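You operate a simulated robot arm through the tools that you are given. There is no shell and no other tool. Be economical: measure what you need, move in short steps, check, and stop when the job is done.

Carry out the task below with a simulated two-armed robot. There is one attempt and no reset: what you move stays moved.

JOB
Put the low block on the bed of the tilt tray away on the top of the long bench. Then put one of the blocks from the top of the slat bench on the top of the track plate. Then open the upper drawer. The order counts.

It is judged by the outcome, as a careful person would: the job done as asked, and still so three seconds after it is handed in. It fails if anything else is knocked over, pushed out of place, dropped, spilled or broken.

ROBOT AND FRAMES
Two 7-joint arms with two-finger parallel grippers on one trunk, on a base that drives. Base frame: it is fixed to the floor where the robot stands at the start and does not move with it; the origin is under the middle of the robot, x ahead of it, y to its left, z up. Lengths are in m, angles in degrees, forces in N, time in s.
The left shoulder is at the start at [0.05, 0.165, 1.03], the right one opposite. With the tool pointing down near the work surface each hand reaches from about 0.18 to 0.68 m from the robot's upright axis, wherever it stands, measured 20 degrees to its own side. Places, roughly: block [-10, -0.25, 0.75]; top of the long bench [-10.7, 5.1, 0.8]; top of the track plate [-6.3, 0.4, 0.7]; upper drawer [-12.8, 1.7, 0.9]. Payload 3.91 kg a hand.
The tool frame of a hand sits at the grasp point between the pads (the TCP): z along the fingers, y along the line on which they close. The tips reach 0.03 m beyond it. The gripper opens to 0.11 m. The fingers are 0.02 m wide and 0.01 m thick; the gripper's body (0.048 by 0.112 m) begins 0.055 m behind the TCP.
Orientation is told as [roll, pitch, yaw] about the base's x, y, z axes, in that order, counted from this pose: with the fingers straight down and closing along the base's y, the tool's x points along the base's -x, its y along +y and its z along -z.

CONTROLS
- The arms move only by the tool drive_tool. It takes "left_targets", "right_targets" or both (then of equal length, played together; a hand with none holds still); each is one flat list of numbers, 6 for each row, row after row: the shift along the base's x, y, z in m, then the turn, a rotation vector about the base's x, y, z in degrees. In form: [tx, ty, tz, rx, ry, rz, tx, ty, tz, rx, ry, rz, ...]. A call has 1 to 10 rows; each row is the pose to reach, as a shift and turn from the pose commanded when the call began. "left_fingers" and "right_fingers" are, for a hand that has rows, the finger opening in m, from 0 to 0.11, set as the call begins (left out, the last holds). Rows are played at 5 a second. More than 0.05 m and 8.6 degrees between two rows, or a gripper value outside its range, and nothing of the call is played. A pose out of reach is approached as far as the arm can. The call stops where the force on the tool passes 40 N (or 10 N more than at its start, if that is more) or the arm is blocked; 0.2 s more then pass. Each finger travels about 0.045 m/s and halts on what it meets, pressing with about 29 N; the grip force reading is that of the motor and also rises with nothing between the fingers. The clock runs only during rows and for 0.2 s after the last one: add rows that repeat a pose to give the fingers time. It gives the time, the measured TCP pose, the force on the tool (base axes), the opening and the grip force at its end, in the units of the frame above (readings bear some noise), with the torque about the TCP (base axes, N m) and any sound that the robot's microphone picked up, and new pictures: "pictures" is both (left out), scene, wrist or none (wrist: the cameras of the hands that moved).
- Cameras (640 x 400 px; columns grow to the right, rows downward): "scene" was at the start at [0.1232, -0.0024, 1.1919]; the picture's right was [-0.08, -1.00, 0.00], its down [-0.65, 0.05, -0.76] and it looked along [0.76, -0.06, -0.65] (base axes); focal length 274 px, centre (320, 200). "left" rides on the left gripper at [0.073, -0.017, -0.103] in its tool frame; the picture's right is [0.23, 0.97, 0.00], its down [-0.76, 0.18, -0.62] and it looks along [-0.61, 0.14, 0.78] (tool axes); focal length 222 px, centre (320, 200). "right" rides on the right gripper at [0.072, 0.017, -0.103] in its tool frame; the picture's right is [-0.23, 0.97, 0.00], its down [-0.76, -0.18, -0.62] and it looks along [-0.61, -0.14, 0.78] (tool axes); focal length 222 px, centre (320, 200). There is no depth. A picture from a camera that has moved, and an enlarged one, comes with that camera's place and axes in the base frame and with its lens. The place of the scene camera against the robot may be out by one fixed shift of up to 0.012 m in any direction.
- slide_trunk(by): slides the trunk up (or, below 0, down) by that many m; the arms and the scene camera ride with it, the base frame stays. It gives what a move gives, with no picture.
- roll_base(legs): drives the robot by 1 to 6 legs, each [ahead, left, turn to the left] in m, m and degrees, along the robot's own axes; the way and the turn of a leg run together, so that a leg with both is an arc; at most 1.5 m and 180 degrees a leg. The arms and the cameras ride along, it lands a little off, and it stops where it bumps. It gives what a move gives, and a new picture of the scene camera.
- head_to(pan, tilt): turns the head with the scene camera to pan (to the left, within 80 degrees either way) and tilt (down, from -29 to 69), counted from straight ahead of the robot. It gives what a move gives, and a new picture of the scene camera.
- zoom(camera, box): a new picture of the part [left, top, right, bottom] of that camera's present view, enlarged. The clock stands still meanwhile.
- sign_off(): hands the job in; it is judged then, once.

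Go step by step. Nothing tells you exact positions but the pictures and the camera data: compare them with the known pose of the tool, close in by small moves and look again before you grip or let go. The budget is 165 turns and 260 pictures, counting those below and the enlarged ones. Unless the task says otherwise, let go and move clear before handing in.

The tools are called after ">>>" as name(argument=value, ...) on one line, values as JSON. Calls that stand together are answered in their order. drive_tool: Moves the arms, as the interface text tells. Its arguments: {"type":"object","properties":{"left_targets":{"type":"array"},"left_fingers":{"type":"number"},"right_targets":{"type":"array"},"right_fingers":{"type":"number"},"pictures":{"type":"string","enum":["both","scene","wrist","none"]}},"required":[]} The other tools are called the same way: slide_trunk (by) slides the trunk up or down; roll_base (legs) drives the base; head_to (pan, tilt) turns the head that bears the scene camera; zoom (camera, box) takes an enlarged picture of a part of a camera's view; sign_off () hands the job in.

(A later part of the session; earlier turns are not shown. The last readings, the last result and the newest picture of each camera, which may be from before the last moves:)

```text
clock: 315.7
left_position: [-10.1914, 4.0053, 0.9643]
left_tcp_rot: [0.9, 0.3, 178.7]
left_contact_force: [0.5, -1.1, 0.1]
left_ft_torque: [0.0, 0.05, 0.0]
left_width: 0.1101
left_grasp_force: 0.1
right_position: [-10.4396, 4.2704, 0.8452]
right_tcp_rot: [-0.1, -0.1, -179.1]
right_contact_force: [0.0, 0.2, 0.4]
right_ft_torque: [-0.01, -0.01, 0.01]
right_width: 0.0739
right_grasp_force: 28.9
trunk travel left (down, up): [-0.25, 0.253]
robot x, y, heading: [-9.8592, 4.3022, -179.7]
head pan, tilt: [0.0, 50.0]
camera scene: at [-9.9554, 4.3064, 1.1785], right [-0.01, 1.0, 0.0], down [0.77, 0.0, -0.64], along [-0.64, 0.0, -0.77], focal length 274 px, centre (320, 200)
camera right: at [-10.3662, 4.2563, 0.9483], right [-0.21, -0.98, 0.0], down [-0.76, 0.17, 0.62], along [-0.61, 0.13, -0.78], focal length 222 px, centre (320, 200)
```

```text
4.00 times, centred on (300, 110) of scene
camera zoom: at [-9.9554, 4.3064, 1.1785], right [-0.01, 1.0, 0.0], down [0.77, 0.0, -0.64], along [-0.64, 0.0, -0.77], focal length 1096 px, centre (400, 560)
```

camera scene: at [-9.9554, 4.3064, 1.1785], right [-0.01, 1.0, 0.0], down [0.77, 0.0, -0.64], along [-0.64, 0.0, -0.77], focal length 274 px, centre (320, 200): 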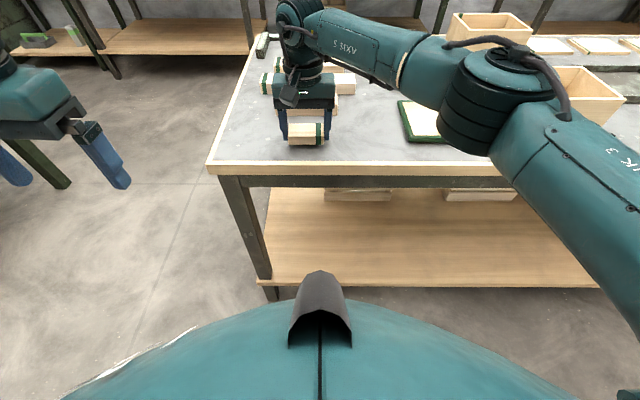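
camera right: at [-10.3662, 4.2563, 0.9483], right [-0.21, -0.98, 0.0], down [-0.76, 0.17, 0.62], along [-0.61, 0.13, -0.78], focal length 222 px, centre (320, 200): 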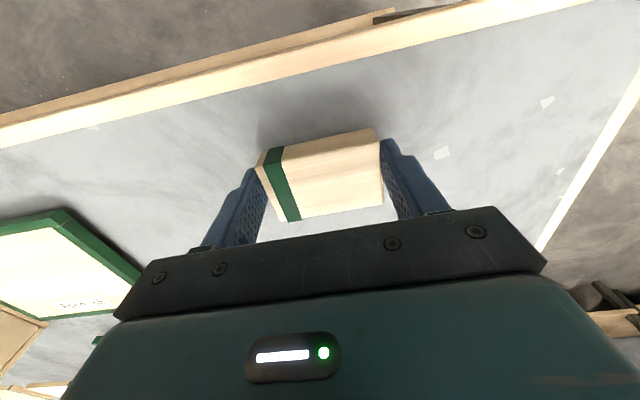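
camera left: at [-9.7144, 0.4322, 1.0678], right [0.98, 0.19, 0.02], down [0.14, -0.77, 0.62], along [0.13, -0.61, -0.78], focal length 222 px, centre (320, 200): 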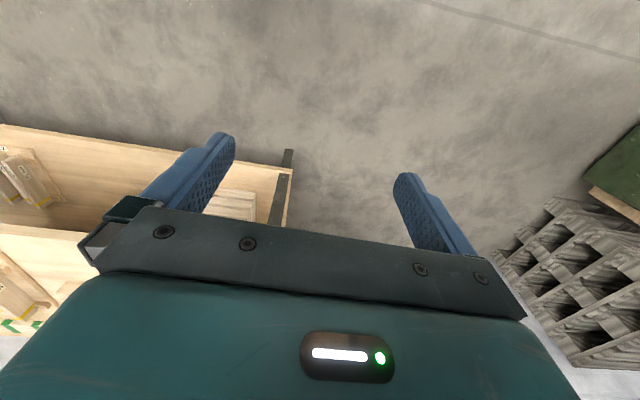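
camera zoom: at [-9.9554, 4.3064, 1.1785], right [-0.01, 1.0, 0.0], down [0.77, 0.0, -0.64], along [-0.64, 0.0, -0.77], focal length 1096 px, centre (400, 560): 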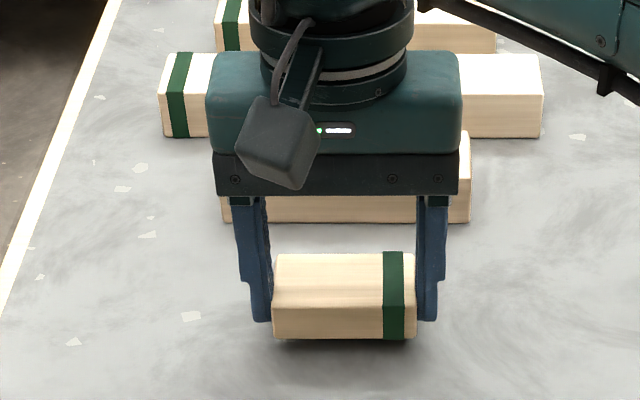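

Block hovers about a centimetre above the top. I continue in 3 mm steps.

>>> drive_tool(right_targets=[0, 0, -0.003, 0, 0, 0, 0, 0, -0.006, 0, 0, 0, 0, 0, -0.009, 0, 0, 0, 0, 0, -0.011, 0, 0, 0], pictures="none")

>>> zoom(camera="scene", box=[220, 80, 380, 180])

```text
clock: 316.7
left_position: [-10.1918, 4.0057, 0.9647]
left_tcp_rot: [0.8, 0.3, 178.7]
left_contact_force: [0.2, 0.6, 0.4]
left_ft_torque: [0.0, 0.0, 0.0]
left_width: 0.11
left_grasp_force: 0.1
right_position: [-10.4399, 4.2719, 0.8342]
right_tcp_rot: [0.1, -0.1, -179.1]
right_contact_force: [0.3, -0.1, -0.5]
right_ft_torque: [-0.03, 0.01, 0.0]
right_width: 0.0739
right_grasp_force: 29.2
trunk travel left (down, up): [-0.25, 0.253]
robot x, y, heading: [-9.8561, 4.3026, -179.8]
head pan, tilt: [0.0, 50.0]
```

```text
4.00 times, centred on (300, 130) of scene
camera zoom: at [-9.9554, 4.3064, 1.1785], right [-0.01, 1.0, 0.0], down [0.77, 0.0, -0.64], along [-0.64, 0.0, -0.77], focal length 1096 px, centre (400, 480)
```

zoom: 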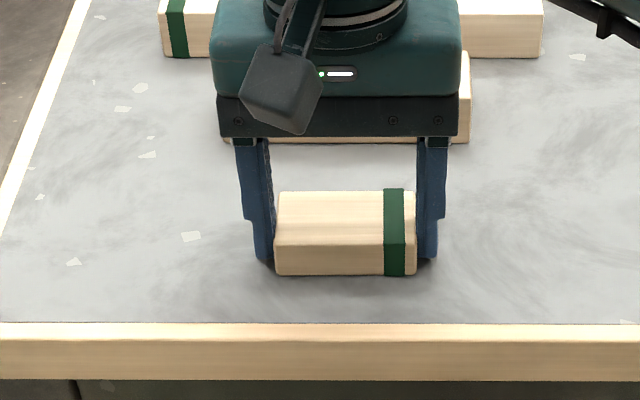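

Nearly touching. I continue in 1.5 mm steps until I feel contact.

>>> drive_tool(right_targets=[0, 0, -0.0015, 0, 0, 0, 0, 0, -0.003, 0, 0, 0, 0, 0, -0.0045, 0, 0, 0], pictures="none")

>>> zoom(camera="scene", box=[260, 110, 340, 160])

```text
clock: 317.5
left_position: [-10.1912, 4.0055, 0.9655]
left_tcp_rot: [0.9, 0.1, 178.8]
left_contact_force: [0.1, 0.1, -0.1]
left_ft_torque: [-0.01, 0.02, 0.01]
left_width: 0.1099
left_grasp_force: 0.1
right_position: [-10.439, 4.2722, 0.8323]
right_tcp_rot: [0.1, -0.4, -179.0]
right_contact_force: [-4.6, -0.2, 24.0]
right_ft_torque: [0.05, 0.06, 0.03]
right_width: 0.0744
right_grasp_force: 28.7
trunk travel left (down, up): [-0.25, 0.253]
robot x, y, heading: [-9.8593, 4.3009, -179.6]
head pan, tilt: [0.0, 50.0]
```

```text
8.00 times, centred on (300, 135) of scene
camera zoom: at [-9.9536, 4.3065, 1.1791], right [-0.01, 1.0, 0.0], down [0.76, 0.0, -0.64], along [-0.64, 0.0, -0.76], focal length 2192 px, centre (480, 720)
```

zoom: 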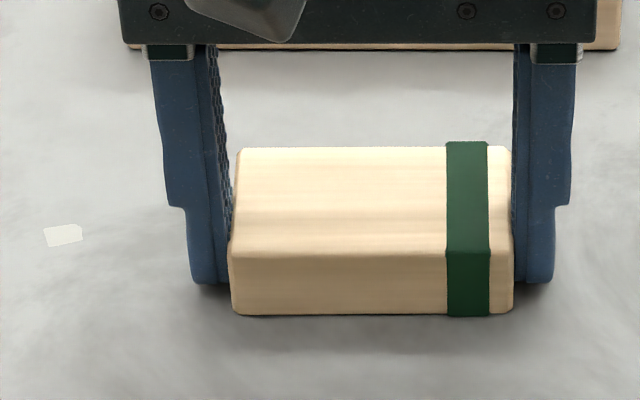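

Contact at 24 N: the block sits on the bench. I ease up 2 mm, open, and lift clear.

>>> drive_tool(right_targets=[0, 0, 0.0025, 0, 0, 0, 0, 0, 0.0025, 0, 0, 0], pictures="none")

>>> drive_tool(right_targets=[0, 0, 0, 0, 0, 0, 0, 0, 0, 0, 0, 0, 0, 0, 0, 0, 0, 0, 0, 0, 0.02, 0, 0, 0, 0, 0, 0.06, 0, 0, 0, 0, 0, 0.1, 0, 0, 0, 0, 0, 0.14, 0, 0, 0], right_fingers=0.1, pictures="scene")

```text
clock: 318.1
left_position: [-10.1916, 4.006, 0.9659]
left_tcp_rot: [1.0, 0.2, 178.7]
left_contact_force: [0.6, 0.1, 0.3]
left_ft_torque: [0.04, 0.02, 0.02]
left_width: 0.1101
left_grasp_force: 0.1
right_position: [-10.4389, 4.2711, 0.8323]
right_tcp_rot: [0.1, -0.2, -179.1]
right_contact_force: [-7.6, -1.2, 17.5]
right_ft_torque: [-0.18, 0.38, -0.04]
right_width: 0.0739
right_grasp_force: 29.3
trunk travel left (down, up): [-0.25, 0.253]
robot x, y, heading: [-9.8596, 4.3001, -179.8]
head pan, tilt: [0.0, 50.0]
```

```text
clock: 319.7
left_position: [-10.1923, 4.0057, 0.9647]
left_tcp_rot: [0.9, 0.3, 178.7]
left_contact_force: [-0.3, 0.1, -0.1]
left_ft_torque: [-0.03, 0.02, -0.06]
left_width: 0.1101
left_grasp_force: 0.0
right_position: [-10.4375, 4.2713, 0.9728]
right_tcp_rot: [0.0, -0.2, -179.1]
right_contact_force: [-0.1, 1.6, 0.1]
right_ft_torque: [0.03, 0.0, 0.0]
right_width: 0.0997
right_grasp_force: 0.0
trunk travel left (down, up): [-0.25, 0.253]
robot x, y, heading: [-9.8586, 4.3029, -179.6]
head pan, tilt: [0.0, 50.0]
camera scene: at [-9.9551, 4.3063, 1.1785], right [-0.01, 1.0, 0.0], down [0.77, 0.0, -0.64], along [-0.64, 0.0, -0.77], focal length 274 px, centre (320, 200)
```

scene: 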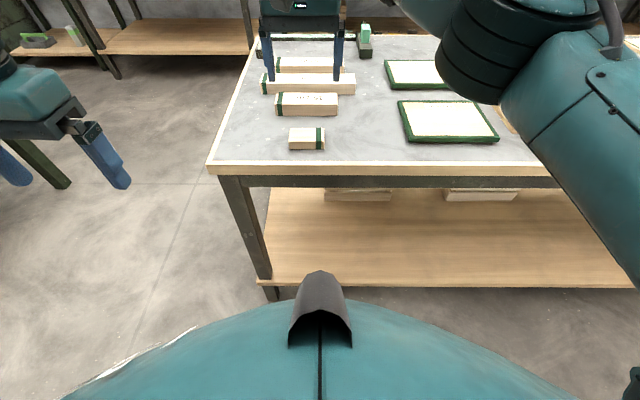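

The low block is put away. Next the slat bench: I raise the trunk, back off, and go down the aisle.

>>> slide_trunk(by=0.2)

>>> head_to(pan=0, tilt=35)

>>> roll_base(legs=[[-0.3, 0, -0.3], [0, 1.5, 0], [0, 1.45, 0], [0, 0, 90], [0, -0.55, 0]])

```text
clock: 321.8
left_position: [-10.1918, 4.006, 1.1652]
left_tcp_rot: [0.9, 0.3, 178.7]
left_contact_force: [0.6, -0.5, 0.8]
left_ft_torque: [0.0, 0.02, 0.02]
left_width: 0.11
left_grasp_force: 0.2
right_position: [-10.438, 4.2711, 1.1721]
right_tcp_rot: [0.1, -0.1, -179.1]
right_contact_force: [0.2, 0.3, -0.4]
right_ft_torque: [-0.01, 0.02, 0.02]
right_width: 0.1002
right_grasp_force: 0.0
trunk travel left (down, up): [-0.45, 0.053]
robot x, y, heading: [-9.8574, 4.3025, -179.8]
head pan, tilt: [0.0, 50.0]
```

```text
clock: 322.6
left_position: [-10.1915, 4.0062, 1.1646]
left_tcp_rot: [0.9, 0.3, 178.7]
left_contact_force: [0.9, -0.2, 1.4]
left_ft_torque: [0.0, -0.02, 0.02]
left_width: 0.1101
left_grasp_force: 0.1
right_position: [-10.4388, 4.2719, 1.1728]
right_tcp_rot: [0.1, -0.1, -179.1]
right_contact_force: [-0.1, -0.7, -0.2]
right_ft_torque: [-0.02, -0.01, 0.0]
right_width: 0.1
right_grasp_force: 0.1
trunk travel left (down, up): [-0.45, 0.053]
robot x, y, heading: [-9.8572, 4.3021, -179.6]
head pan, tilt: [0.0, 35.0]
camera scene: at [-9.9664, 4.3063, 1.4002], right [-0.01, 1.0, 0.0], down [0.57, 0.0, -0.82], along [-0.82, 0.0, -0.57], focal length 274 px, centre (320, 200)
```

scene: 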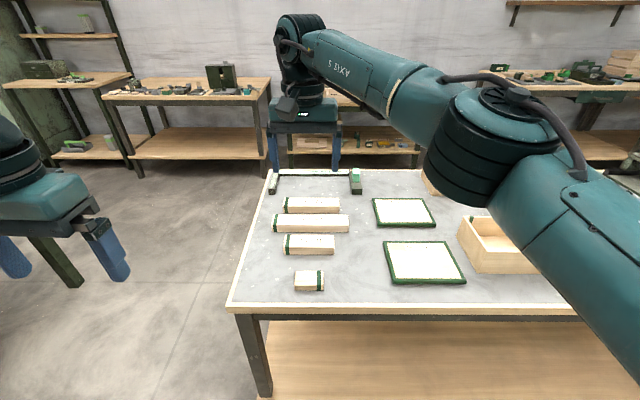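

```text
clock: 345.0
left_position: [-9.8169, 1.0171, 1.1651]
left_tcp_rot: [1.0, 0.4, -91.2]
left_contact_force: [0.0, 0.4, -0.2]
left_ft_torque: [-0.03, -0.03, 0.01]
left_width: 0.11
left_grasp_force: 0.1
right_position: [-10.0837, 0.7695, 1.1718]
right_tcp_rot: [0.1, -0.1, -89.1]
right_contact_force: [-0.6, 0.1, -0.1]
right_ft_torque: [0.03, 0.02, 0.03]
right_width: 0.0998
right_grasp_force: 0.1
trunk travel left (down, up): [-0.45, 0.053]
robot x, y, heading: [-10.1132, 1.3516, -89.7]
head pan, tilt: [0.0, 35.0]
camera scene: at [-10.1041, 1.2369, 1.4002], right [-1.0, -0.01, 0.0], down [0.0, 0.57, -0.82], along [0.01, -0.82, -0.57], focal length 274 px, centre (320, 200)
```

scene: 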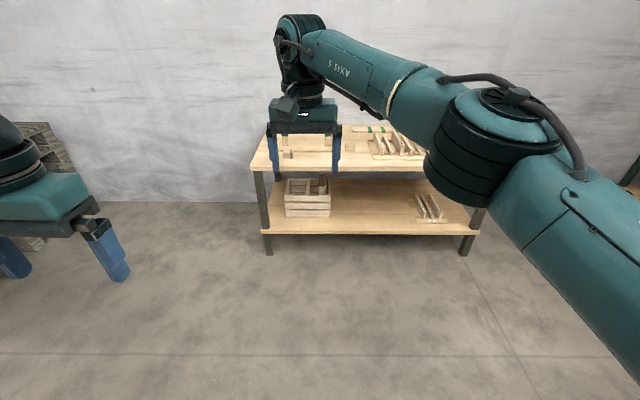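

I tuck the right hand to its side, then drive up to the slat bench.

>>> drive_tool(right_targets=[-0.04, 0.03, 0, 0, 0, 0, -0.08, 0.06, 0, 0, 0, 0, -0.12, 0.09, 0, 0, 0, 0, -0.16, 0.1, 0, 0, 0, 0, -0.18, 0.1, 0, 0, 0, 0], right_fingers=0.11, pictures="none")

>>> roll_base(legs=[[1.0, 0, 0]])

>>> head_to(pan=0, tilt=50)

>>> zoom(camera="scene", box=[200, 60, 440, 210])

```text
clock: 346.2
left_position: [-9.8161, 1.0177, 1.1652]
left_tcp_rot: [0.9, 0.3, -91.3]
left_contact_force: [-0.6, 0.2, 0.5]
left_ft_torque: [-0.01, 0.0, 0.0]
left_width: 0.1103
left_grasp_force: 0.0
right_position: [-10.2643, 0.8722, 1.1719]
right_tcp_rot: [-0.1, 0.0, -89.1]
right_contact_force: [-0.1, 0.7, -0.6]
right_ft_torque: [-0.01, 0.04, -0.04]
right_width: 0.1098
right_grasp_force: 0.1
trunk travel left (down, up): [-0.45, 0.053]
robot x, y, heading: [-10.1128, 1.3513, -89.7]
head pan, tilt: [0.0, 35.0]
```

```text
clock: 351.4
left_position: [-9.8094, 0.016, 1.165]
left_tcp_rot: [0.8, 0.3, -91.3]
left_contact_force: [-0.5, -1.0, -0.3]
left_ft_torque: [0.0, -0.02, 0.0]
left_width: 0.1101
left_grasp_force: 0.1
right_position: [-10.2571, -0.1285, 1.171]
right_tcp_rot: [0.1, 0.0, -89.0]
right_contact_force: [-0.1, 0.2, 0.5]
right_ft_torque: [0.02, -0.02, 0.02]
right_width: 0.1103
right_grasp_force: 0.1
trunk travel left (down, up): [-0.45, 0.053]
robot x, y, heading: [-10.1057, 0.35, -89.5]
head pan, tilt: [0.0, 35.0]
camera scene: at [-10.0976, 0.2365, 1.4002], right [-1.0, -0.01, 0.0], down [0.0, 0.57, -0.82], along [0.01, -0.82, -0.57], focal length 274 px, centre (320, 200)
```

scene: 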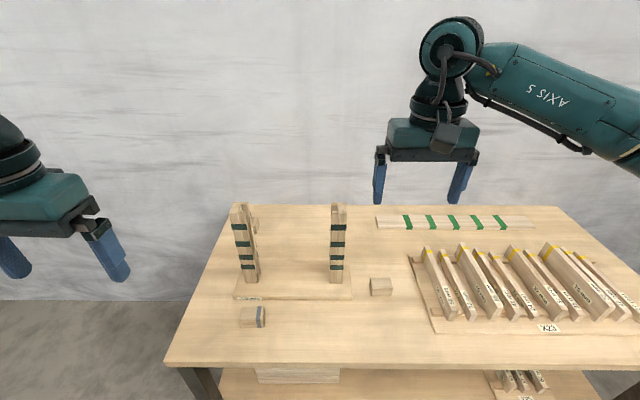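

```text
clock: 352.2
left_position: [-9.8099, 0.0171, 1.1655]
left_tcp_rot: [0.9, 0.3, -91.3]
left_contact_force: [0.1, 0.0, -0.1]
left_ft_torque: [-0.01, -0.02, 0.02]
left_width: 0.1099
left_grasp_force: 0.1
right_position: [-10.2568, -0.1293, 1.1715]
right_tcp_rot: [0.1, 0.0, -89.0]
right_contact_force: [-0.9, 0.3, -0.4]
right_ft_torque: [0.0, -0.03, -0.02]
right_width: 0.11
right_grasp_force: 0.1
trunk travel left (down, up): [-0.45, 0.053]
robot x, y, heading: [-10.1036, 0.354, -89.6]
head pan, tilt: [0.0, 50.0]
camera scene: at [-10.0977, 0.2479, 1.3786], right [-1.0, -0.01, 0.0], down [-0.01, 0.77, -0.64], along [0.0, -0.64, -0.77], focal length 274 px, centre (320, 200)
```

scene: 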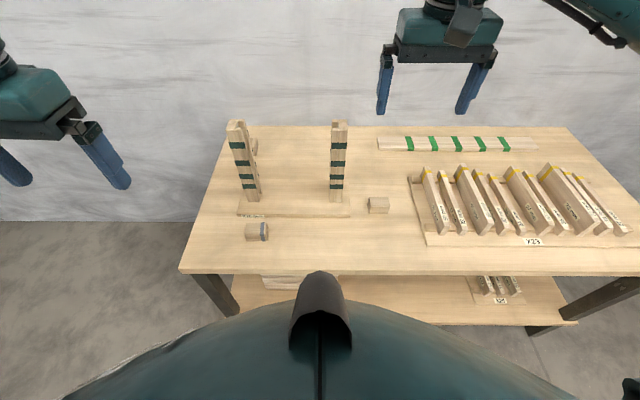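

```text
2.67 times, centred on (320, 135) of scene
camera zoom: at [-10.0977, 0.2479, 1.3786], right [-1.0, -0.01, 0.0], down [-0.01, 0.77, -0.64], along [0.0, -0.64, -0.77], focal length 731 px, centre (320, 373)
```

zoom: 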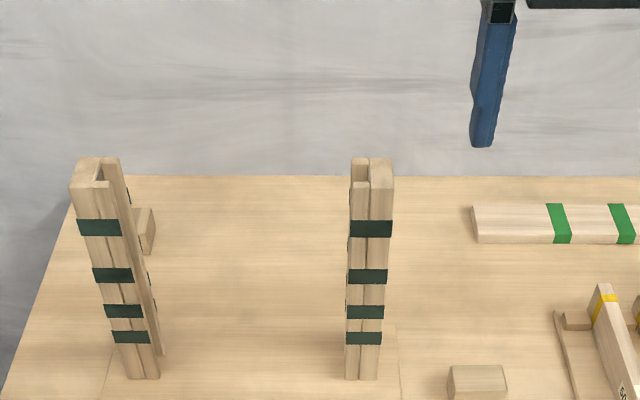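

The grey-banded block at about (-9.915, -0.185) stands free in front of the post stand, so I take that one with the left hand. I move over it and lower the trunk.

>>> drive_tool(left_targets=[-0.03, -0.05, 0, 0, 0, 0, -0.06, -0.09, 0, 0, 0, 0, -0.09, -0.13, 0, 0, 0, 0, -0.105, -0.17, 0, 0, 0, 0, -0.105, -0.19, 0, 0, 0, 0], pictures="none")

>>> slide_trunk(by=-0.2)

>>> drive_tool(left_targets=[0, 0, -0.02, -0.9, 0, 0, 0, 0, -0.04, -0.9, 0, 0])

```text
refused: row 1 steps farther than a row can; nothing moved
```

```text
clock: 354.4
left_position: [-9.8087, 0.0164, 0.9648]
left_tcp_rot: [1.0, 0.3, -91.4]
left_contact_force: [0.5, -0.1, -0.9]
left_ft_torque: [0.02, 0.01, 0.0]
left_width: 0.1101
left_grasp_force: 0.2
right_position: [-10.2567, -0.1287, 0.9715]
right_tcp_rot: [0.1, -0.2, -89.0]
right_contact_force: [0.9, 0.6, 0.6]
right_ft_torque: [-0.03, 0.04, 0.01]
right_width: 0.1099
right_grasp_force: 0.1
trunk travel left (down, up): [-0.25, 0.253]
robot x, y, heading: [-10.1061, 0.3484, -89.8]
head pan, tilt: [0.0, 50.0]
```

```text
clock: 354.9
left_position: [-9.8077, 0.0156, 0.9244]
left_tcp_rot: [0.8, -0.6, -91.2]
left_contact_force: [0.0, 0.4, -0.7]
left_ft_torque: [0.0, 0.01, 0.0]
left_width: 0.1099
left_grasp_force: 0.1
right_position: [-10.2562, -0.1288, 0.9714]
right_tcp_rot: [0.0, -0.1, -89.0]
right_contact_force: [-0.3, 0.2, 1.0]
right_ft_torque: [-0.05, 0.0, 0.02]
right_width: 0.1101
right_grasp_force: 0.0
trunk travel left (down, up): [-0.25, 0.253]
robot x, y, heading: [-10.1105, 0.3482, -89.8]
head pan, tilt: [0.0, 50.0]
camera scene: at [-10.0976, 0.2478, 1.1786], right [-1.0, -0.01, 0.0], down [-0.01, 0.77, -0.64], along [0.0, -0.64, -0.77], focal length 274 px, centre (320, 200)
camera left: at [-9.8246, 0.0896, 1.026], right [0.98, 0.21, 0.01], down [0.15, -0.76, 0.63], along [0.14, -0.62, -0.77], focal length 222 px, centre (320, 200)
```

scene: 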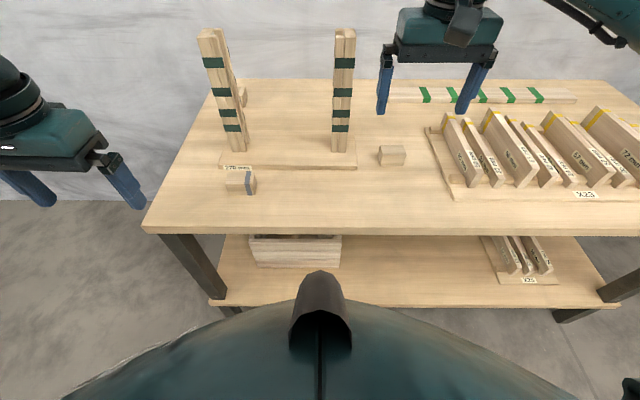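
left: 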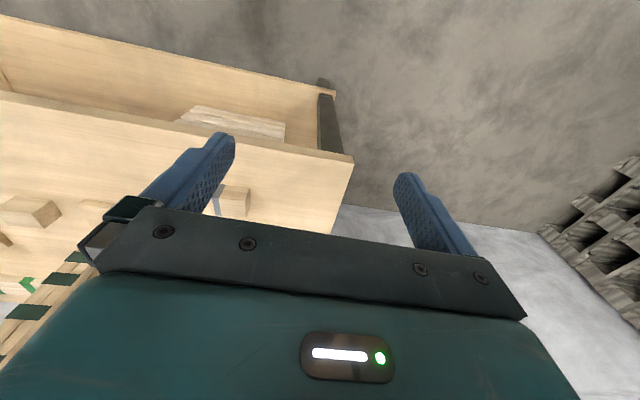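

The block top is about z 0.74 at (-9.92, -0.173). I bring the left hand above it.

>>> drive_tool(left_targets=[-0.02, -0.04, 0, 0.6, 0.9, 0, -0.045, -0.08, 0, 0.6, 0.9, 0.5, -0.07, -0.12, 0, 0.6, 0.9, 1, -0.095, -0.16, -0.01, 0.6, 0.9, 1.2, -0.112, -0.186, -0.03, 0.6, 0.9, 1.2, -0.112, -0.188, -0.06, 0.6, 0.9, 1.2])

>>> zoom(camera="scene", box=[160, 80, 320, 220])

>>> zoom(camera="left", box=[180, 40, 480, 228])

```text
clock: 356.4
left_position: [-9.921, -0.1706, 0.8624]
left_tcp_rot: [0.0, -0.1, -90.0]
left_contact_force: [-0.2, 0.3, -0.7]
left_ft_torque: [0.0, 0.01, 0.03]
left_width: 0.1101
left_grasp_force: 0.1
right_position: [-10.2564, -0.1293, 0.9726]
right_tcp_rot: [0.0, -0.1, -89.1]
right_contact_force: [1.3, -0.3, 0.1]
right_ft_torque: [0.02, 0.03, -0.02]
right_width: 0.11
right_grasp_force: 0.0
trunk travel left (down, up): [-0.25, 0.253]
robot x, y, heading: [-10.1075, 0.3507, -89.5]
head pan, tilt: [0.0, 50.0]
camera scene: at [-10.0976, 0.2478, 1.1785], right [-1.0, -0.01, 0.0], down [-0.01, 0.77, -0.64], along [0.0, -0.64, -0.77], focal length 274 px, centre (320, 200)
camera left: at [-9.9376, -0.0991, 0.9652], right [0.97, 0.23, 0.0], down [0.18, -0.76, 0.62], along [0.14, -0.61, -0.78], focal length 222 px, centre (320, 200)
```

scene: 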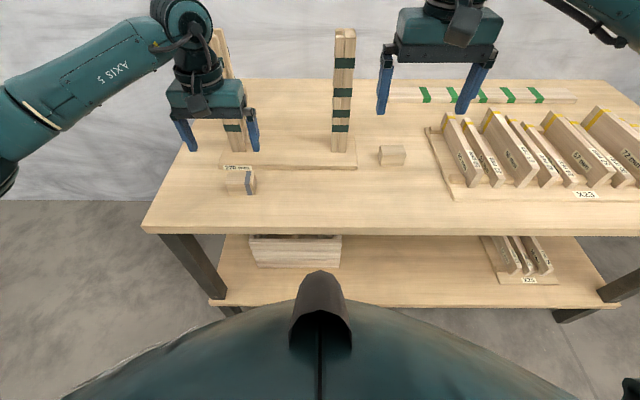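
left: 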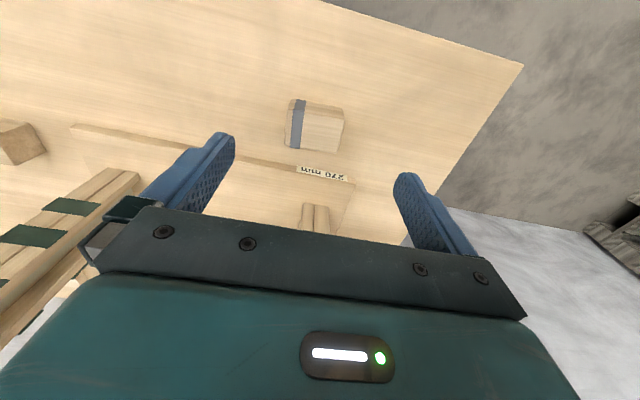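

```text
2.86 times, centred on (240, 150) of scene
camera zoom: at [-10.0976, 0.2478, 1.1785], right [-1.0, -0.01, 0.0], down [-0.01, 0.77, -0.64], along [0.0, -0.64, -0.77], focal length 783 px, centre (549, 343)
```

zoom: 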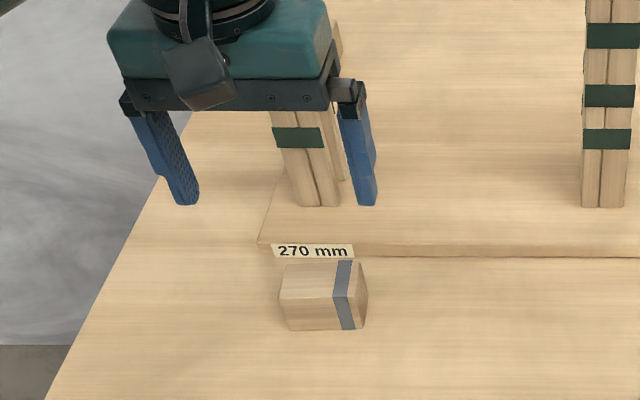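

```text
2.13 times, centred on (330, 134) of left
camera zoom: at [-9.9376, -0.0991, 0.9652], right [0.97, 0.23, 0.0], down [0.18, -0.76, 0.62], along [0.14, -0.61, -0.78], focal length 473 px, centre (299, 340)
```

zoom: 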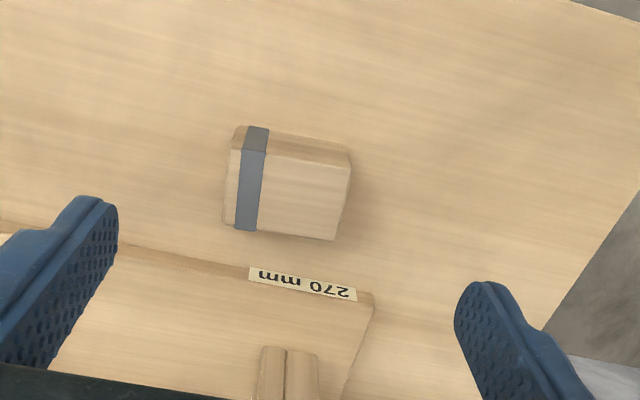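

Block centre is about (-9.921, -0.195), turned about 6°. I align and descend part way.

>>> drive_tool(left_targets=[0, -0.012, -0.02, 0, 0, 3, 0, -0.023, -0.045, 0, 0, 6, 0, -0.023, -0.062, 0, 0, 6], left_fingers=0.1)

>>> zoom(camera="scene", box=[180, 100, 300, 205])

```text
clock: 357.1
left_position: [-9.9223, -0.1935, 0.8027]
left_tcp_rot: [-0.1, -0.1, -84.1]
left_contact_force: [0.2, 0.2, 0.2]
left_ft_torque: [-0.03, -0.01, 0.01]
left_width: 0.1
left_grasp_force: 0.0
right_position: [-10.2569, -0.1289, 0.972]
right_tcp_rot: [0.1, -0.1, -88.9]
right_contact_force: [0.4, 0.4, -0.1]
right_ft_torque: [0.0, 0.03, 0.02]
right_width: 0.1099
right_grasp_force: 0.0
trunk travel left (down, up): [-0.25, 0.253]
robot x, y, heading: [-10.1099, 0.3483, -89.6]
head pan, tilt: [0.0, 50.0]
camera scene: at [-10.0976, 0.2478, 1.1785], right [-1.0, -0.01, 0.0], down [-0.01, 0.77, -0.64], along [0.0, -0.64, -0.77], focal length 274 px, centre (320, 200)
camera left: at [-9.9461, -0.1242, 0.9054], right [0.94, 0.33, 0.0], down [0.26, -0.74, 0.62], along [0.2, -0.59, -0.78], focal length 222 px, centre (320, 200)
```

scene: 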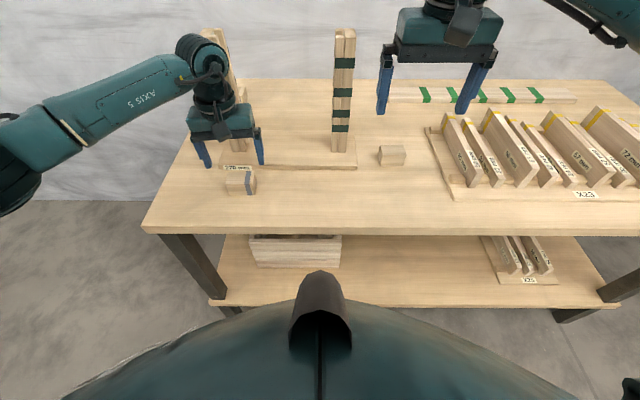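
left: 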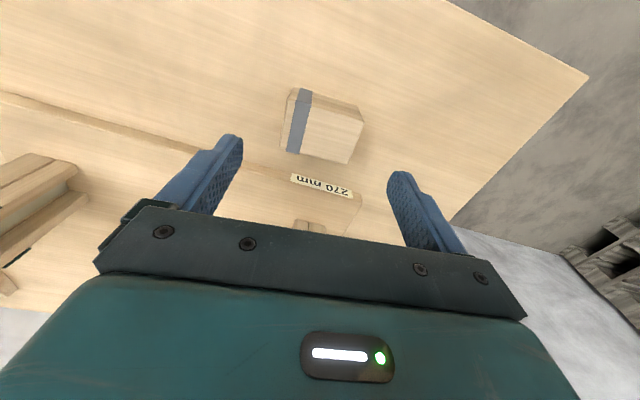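

```text
3.81 times, centred on (240, 152) of scene
camera zoom: at [-10.0976, 0.2478, 1.1785], right [-1.0, -0.01, 0.0], down [-0.01, 0.77, -0.64], along [0.0, -0.64, -0.77], focal length 1044 px, centre (625, 381)
```

zoom: 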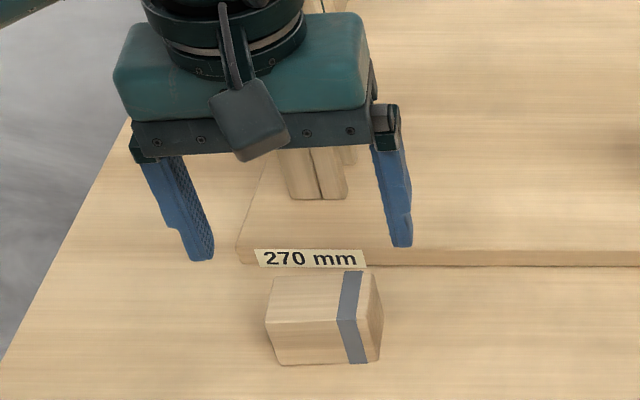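

Refined: block top about z 0.74, centre (-9.92, -0.186). I trim and descend around it.

>>> drive_tool(left_targets=[0.002, 0.006, -0.02, 0, 0, -1, 0.002, 0.006, -0.04, 0, 0, -1, 0.002, 0.006, -0.055, 0, 0, -1])

>>> zoom(camera="scene", box=[180, 120, 300, 225])

```text
clock: 357.9
left_position: [-9.9195, -0.1881, 0.7485]
left_tcp_rot: [0.1, 0.0, -85.1]
left_contact_force: [-0.5, -0.4, 0.3]
left_ft_torque: [0.0, -0.02, 0.02]
left_width: 0.0997
left_grasp_force: 0.1
right_position: [-10.2567, -0.1295, 0.9728]
right_tcp_rot: [0.1, -0.1, -89.0]
right_contact_force: [-0.1, 0.1, -0.4]
right_ft_torque: [-0.02, 0.02, -0.01]
right_width: 0.11
right_grasp_force: 0.0
trunk travel left (down, up): [-0.25, 0.253]
robot x, y, heading: [-10.1081, 0.351, -89.7]
head pan, tilt: [0.0, 50.0]
camera scene: at [-10.0977, 0.2478, 1.1785], right [-1.0, -0.01, 0.0], down [-0.01, 0.77, -0.64], along [0.0, -0.64, -0.77], focal length 274 px, centre (320, 200)
camera left: at [-9.9415, -0.1176, 0.8505], right [0.95, 0.31, 0.0], down [0.24, -0.74, 0.62], along [0.19, -0.59, -0.78], focal length 222 px, centre (320, 200)
```

scene: 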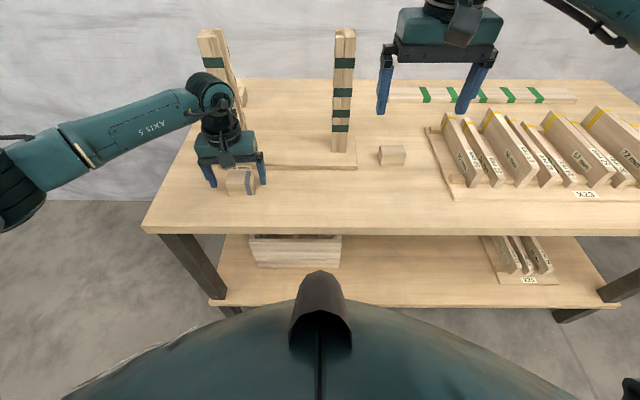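
left: 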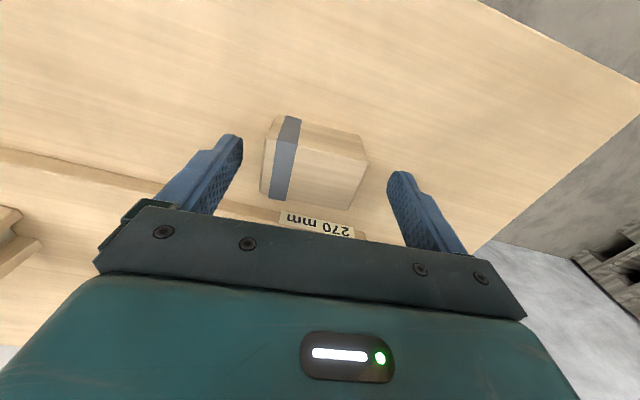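

```text
3.81 times, centred on (240, 172) of scene
camera zoom: at [-10.0977, 0.2478, 1.1785], right [-1.0, -0.01, 0.0], down [-0.01, 0.77, -0.64], along [0.0, -0.64, -0.77], focal length 1044 px, centre (625, 305)
```

zoom: 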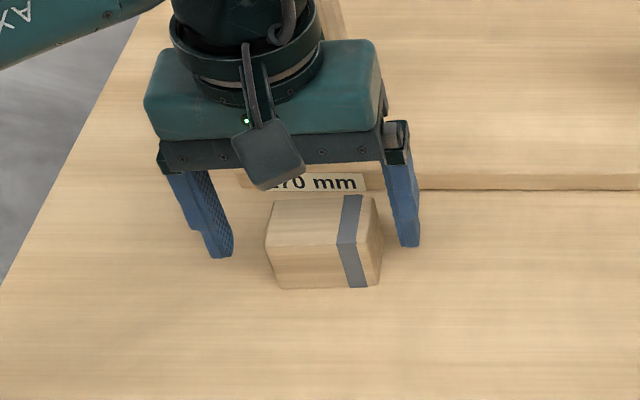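

Well centred between the fingers. I lower 10 mm and close.

>>> drive_tool(left_targets=[0, 0.002, -0.005, 0, 0, 0, 0, 0.002, -0.01, 0, 0, 0, 0, 0.002, -0.01, 0, 0, 0], pictures="none")

>>> drive_tool(left_targets=[0, 0, 0, 0, 0, 0, 0, 0, 0, 0, 0, 0, 0, 0, 0, 0, 0, 0, 0, 0, 0, 0, 0, 0, 0, 0, 0, 0, 0, 0, 0, 0, 0, 0, 0, 0], left_fingers=0.03)

```text
clock: 358.8
left_position: [-9.9187, -0.1859, 0.7382]
left_tcp_rot: [0.0, 0.1, -85.0]
left_contact_force: [0.3, -0.2, 0.8]
left_ft_torque: [-0.03, 0.01, 0.01]
left_width: 0.1
left_grasp_force: 0.2
right_position: [-10.257, -0.1301, 0.9725]
right_tcp_rot: [0.1, -0.1, -89.0]
right_contact_force: [-0.8, 0.8, 0.0]
right_ft_torque: [-0.02, -0.02, 0.0]
right_width: 0.1099
right_grasp_force: 0.1
trunk travel left (down, up): [-0.25, 0.253]
robot x, y, heading: [-10.1118, 0.3513, -89.9]
head pan, tilt: [0.0, 50.0]
```

```text
clock: 360.1
left_position: [-9.92, -0.1852, 0.7377]
left_tcp_rot: [-0.1, 0.0, -85.1]
left_contact_force: [0.2, 0.5, -0.2]
left_ft_torque: [-0.01, -0.01, -0.01]
left_width: 0.0591
left_grasp_force: 29.3
right_position: [-10.256, -0.1289, 0.9722]
right_tcp_rot: [0.1, 0.0, -89.0]
right_contact_force: [-0.9, -0.6, 0.0]
right_ft_torque: [-0.01, 0.0, -0.01]
right_width: 0.11
right_grasp_force: 0.1
trunk travel left (down, up): [-0.25, 0.253]
robot x, y, heading: [-10.1015, 0.3493, -89.7]
head pan, tilt: [0.0, 50.0]
camera scene: at [-10.0977, 0.2478, 1.1785], right [-1.0, -0.01, 0.0], down [-0.01, 0.77, -0.64], along [0.0, -0.64, -0.77], focal length 274 px, centre (320, 200)
camera left: at [-9.9419, -0.1156, 0.8409], right [0.95, 0.31, 0.0], down [0.24, -0.74, 0.62], along [0.19, -0.59, -0.78], focal length 222 px, centre (320, 200)
```

scene: 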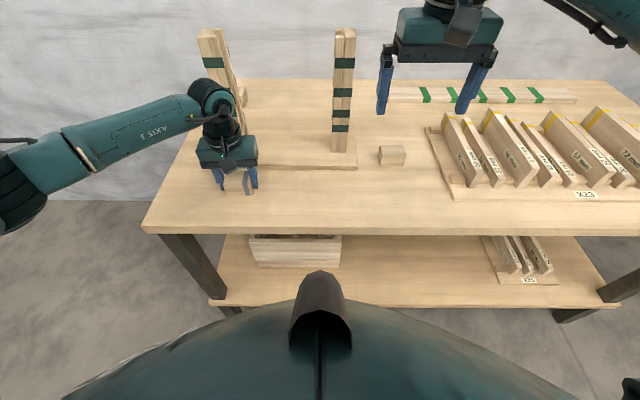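
left: 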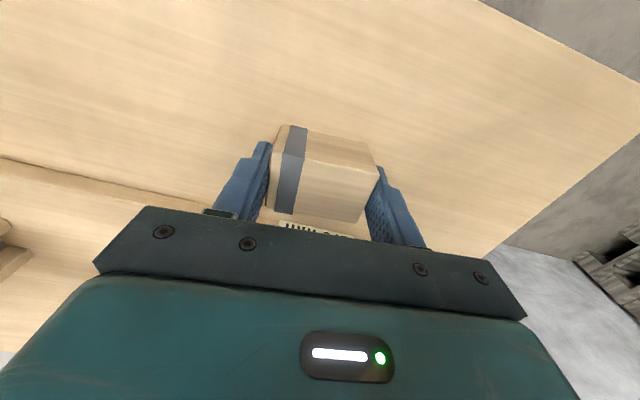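

Gripped at 0.059 m. I lift it straight up, then slightly back.

>>> drive_tool(left_targets=[0, 0, 0.01, 0, 0, 0, 0, 0, 0.03, 0, 0, 0, 0, 0.01, 0.07, 0, 0, 0, 0, 0.03, 0.11, 0, 0, 0, 0, 0.06, 0.14, 0, 0, 0, 0, 0.1, 0.16, 0, 0, 0, 0, 0.14, 0.18, 0, 0, 0, 0, 0.15, 0.2, 0, 0, 0])

>>> slide_trunk(by=0.15)

```text
clock: 361.9
left_position: [-9.9217, -0.0357, 0.9381]
left_tcp_rot: [0.0, 0.0, -85.2]
left_contact_force: [-0.5, -0.4, 0.1]
left_ft_torque: [0.01, 0.0, 0.02]
left_width: 0.059
left_grasp_force: 29.1
right_position: [-10.2569, -0.1289, 0.972]
right_tcp_rot: [0.1, -0.1, -89.0]
right_contact_force: [-0.6, -0.5, -0.1]
right_ft_torque: [0.02, -0.02, -0.04]
right_width: 0.1101
right_grasp_force: 0.0
trunk travel left (down, up): [-0.25, 0.253]
robot x, y, heading: [-10.1032, 0.348, -89.5]
head pan, tilt: [0.0, 50.0]
camera scene: at [-10.0977, 0.2479, 1.1785], right [-1.0, -0.01, 0.0], down [-0.01, 0.77, -0.64], along [0.0, -0.64, -0.77], focal length 274 px, centre (320, 200)
camera left: at [-9.9439, 0.034, 1.0401], right [0.95, 0.31, 0.0], down [0.24, -0.74, 0.62], along [0.19, -0.59, -0.78], focal length 222 px, centre (320, 200)
```

scene: 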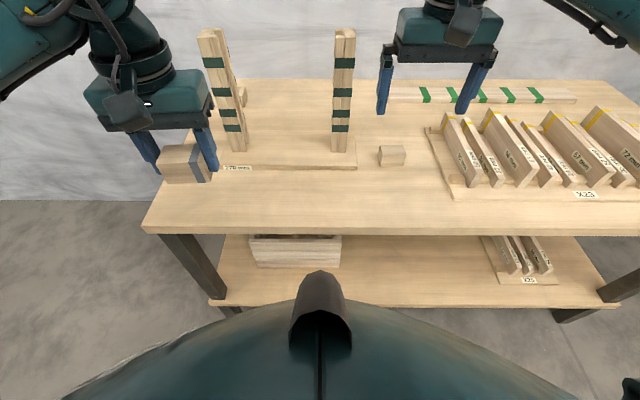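
left: 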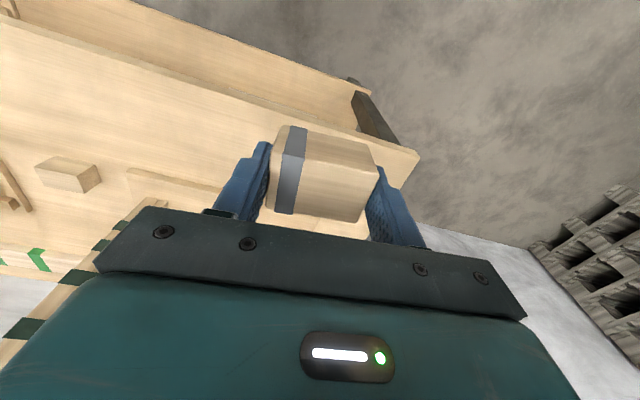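

```text
clock: 363.7
left_position: [-9.9218, -0.0371, 1.0875]
left_tcp_rot: [-0.1, 0.0, -85.1]
left_contact_force: [-0.2, -0.4, -0.5]
left_ft_torque: [-0.03, 0.01, -0.01]
left_width: 0.0593
left_grasp_force: 28.7
right_position: [-10.2569, -0.1291, 1.122]
right_tcp_rot: [0.0, 0.0, -89.1]
right_contact_force: [0.6, 0.5, -0.6]
right_ft_torque: [0.04, -0.01, 0.0]
right_width: 0.1098
right_grasp_force: 0.1
trunk travel left (down, up): [-0.4, 0.103]
robot x, y, heading: [-10.1086, 0.3502, -89.6]
head pan, tilt: [0.0, 50.0]
```

Held. I back off and strafe along to the roller line facing the wall.

>>> head_to(pan=0, tilt=30)

>>> roll_base(legs=[[-0.95, 0, 0], [0, 1.5, 0], [0, 1.5, 0], [0, 0.6, 0]])

>>> zoom(camera="scene", box=[120, 100, 520, 350])

```text
clock: 364.5
left_position: [-9.9199, -0.0376, 1.0867]
left_tcp_rot: [0.0, 0.1, -84.9]
left_contact_force: [-0.3, 0.0, -0.8]
left_ft_torque: [0.02, -0.03, -0.01]
left_width: 0.0593
left_grasp_force: 29.1
right_position: [-10.2558, -0.1298, 1.1209]
right_tcp_rot: [0.1, -0.1, -89.1]
right_contact_force: [-0.5, 0.6, 0.0]
right_ft_torque: [0.01, 0.03, -0.01]
right_width: 0.1099
right_grasp_force: 0.1
trunk travel left (down, up): [-0.4, 0.103]
robot x, y, heading: [-10.1071, 0.3495, -89.4]
head pan, tilt: [0.0, 30.0]
camera scene: at [-10.0976, 0.2344, 1.358], right [-1.0, -0.01, 0.0], down [0.0, 0.5, -0.87], along [0.01, -0.87, -0.5], focal length 274 px, centre (320, 200)
```

scene: 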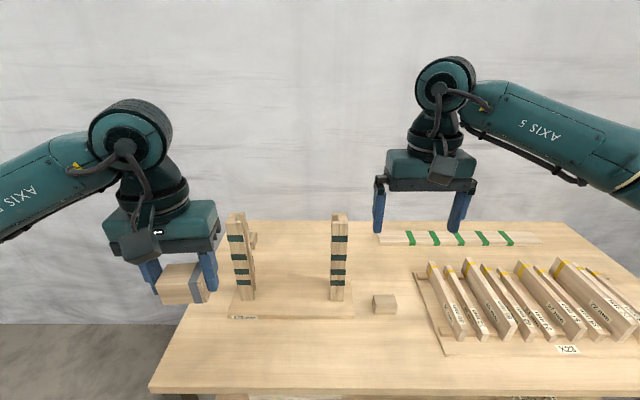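

```text
clock: 386.6
left_position: [-6.333, 0.7827, 1.0876]
left_tcp_rot: [0.0, 0.0, -87.9]
left_contact_force: [0.2, -0.5, 0.1]
left_ft_torque: [0.0, 0.0, 0.01]
left_width: 0.0593
left_grasp_force: 28.7
right_position: [-6.6732, 0.7063, 1.1215]
right_tcp_rot: [0.0, 0.0, -91.9]
right_contact_force: [0.3, 0.5, 0.1]
right_ft_torque: [-0.02, 0.04, -0.04]
right_width: 0.1101
right_grasp_force: 0.1
trunk travel left (down, up): [-0.4, 0.103]
robot x, y, heading: [-6.503, 1.1802, -92.6]
head pan, tilt: [0.0, 30.0]
camera scene: at [-6.4958, 1.0627, 1.358], right [-1.0, 0.04, 0.0], down [0.02, 0.5, -0.87], along [-0.04, -0.87, -0.5], focal length 274 px, centre (320, 200)
```

scene: 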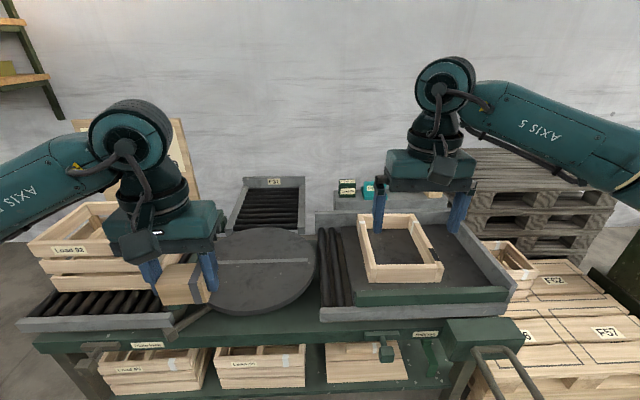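

```text
1.60 times, centred on (320, 225) of scene
camera zoom: at [-6.4958, 1.0627, 1.358], right [-1.0, 0.04, 0.0], down [0.02, 0.5, -0.87], along [-0.04, -0.87, -0.5], focal length 438 px, centre (320, 160)
```

zoom: 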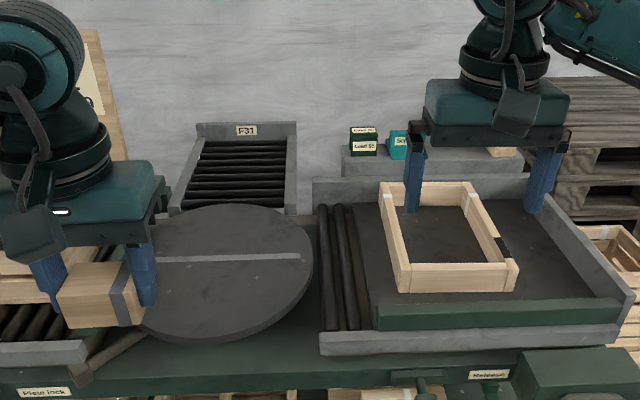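

The turntable with the "Plate lock" label at about (-6.33, 0.39) fits the track plate place. I move up to the bench and line up.

>>> roll_base(legs=[[0.17, 0, 2.6]])

>>> head_to(pan=10, tilt=48)

>>> zoom(camera="scene", box=[160, 100, 480, 300])

```text
clock: 388.0
left_position: [-6.3168, 0.6216, 1.0869]
left_tcp_rot: [0.1, -0.1, -85.0]
left_contact_force: [0.1, -0.3, -1.0]
left_ft_torque: [0.03, -0.02, -0.02]
left_width: 0.0594
left_grasp_force: 29.0
right_position: [-6.6517, 0.5275, 1.1216]
right_tcp_rot: [0.2, 0.0, -88.9]
right_contact_force: [-0.6, -0.7, -0.6]
right_ft_torque: [0.01, 0.01, -0.01]
right_width: 0.1101
right_grasp_force: 0.0
trunk travel left (down, up): [-0.4, 0.103]
robot x, y, heading: [-6.5047, 1.0068, -89.5]
head pan, tilt: [0.0, 30.0]
camera scene: at [-6.4932, 0.8909, 1.3579], right [-1.0, -0.01, 0.0], down [0.0, 0.5, -0.87], along [0.01, -0.87, -0.5], focal length 274 px, centre (320, 200)
```

scene: 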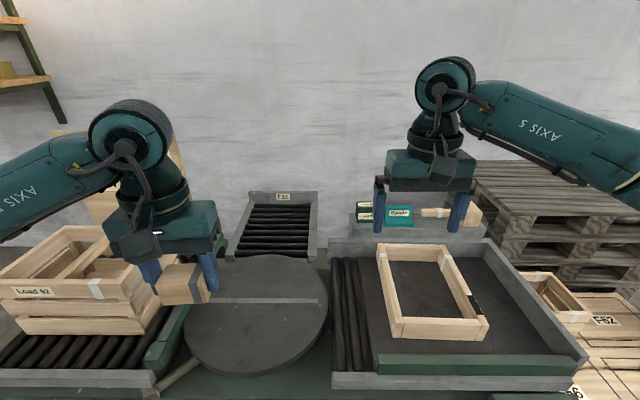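

```text
clock: 388.9
left_position: [-6.3176, 0.6194, 1.0874]
left_tcp_rot: [0.0, 0.0, -85.0]
left_contact_force: [0.2, -0.3, 0.2]
left_ft_torque: [-0.03, 0.0, 0.0]
left_width: 0.0592
left_grasp_force: 29.2
right_position: [-6.6519, 0.5286, 1.122]
right_tcp_rot: [0.1, -0.1, -89.0]
right_contact_force: [0.0, 0.5, -0.9]
right_ft_torque: [-0.02, 0.0, 0.01]
right_width: 0.11
right_grasp_force: 0.1
trunk travel left (down, up): [-0.4, 0.103]
robot x, y, heading: [-6.503, 1.0059, -89.5]
head pan, tilt: [10.0, 48.0]
camera scene: at [-6.4797, 0.9046, 1.3313], right [-0.98, -0.18, 0.0], down [-0.13, 0.73, -0.67], along [0.12, -0.66, -0.74], focal length 274 px, centre (320, 200)
```

scene: 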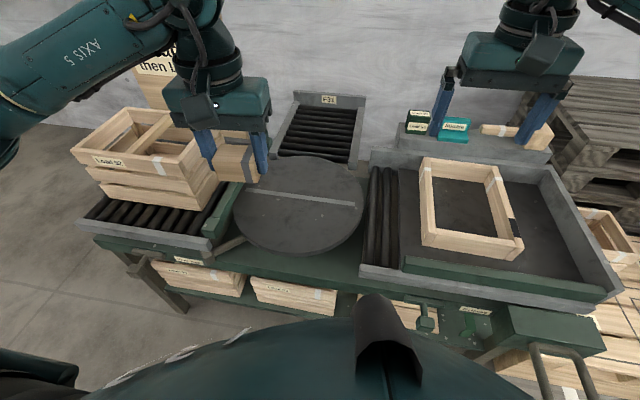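

```text
2.00 times, centred on (320, 200) of scene
camera zoom: at [-6.4797, 0.9046, 1.3313], right [-0.98, -0.18, 0.0], down [-0.13, 0.73, -0.67], along [0.12, -0.66, -0.74], focal length 548 px, centre (320, 200)
```

zoom: 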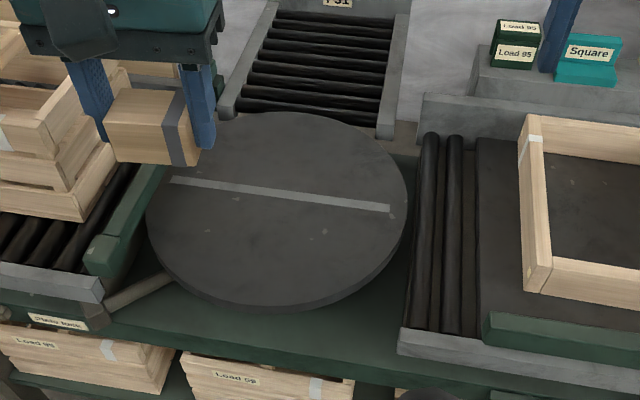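

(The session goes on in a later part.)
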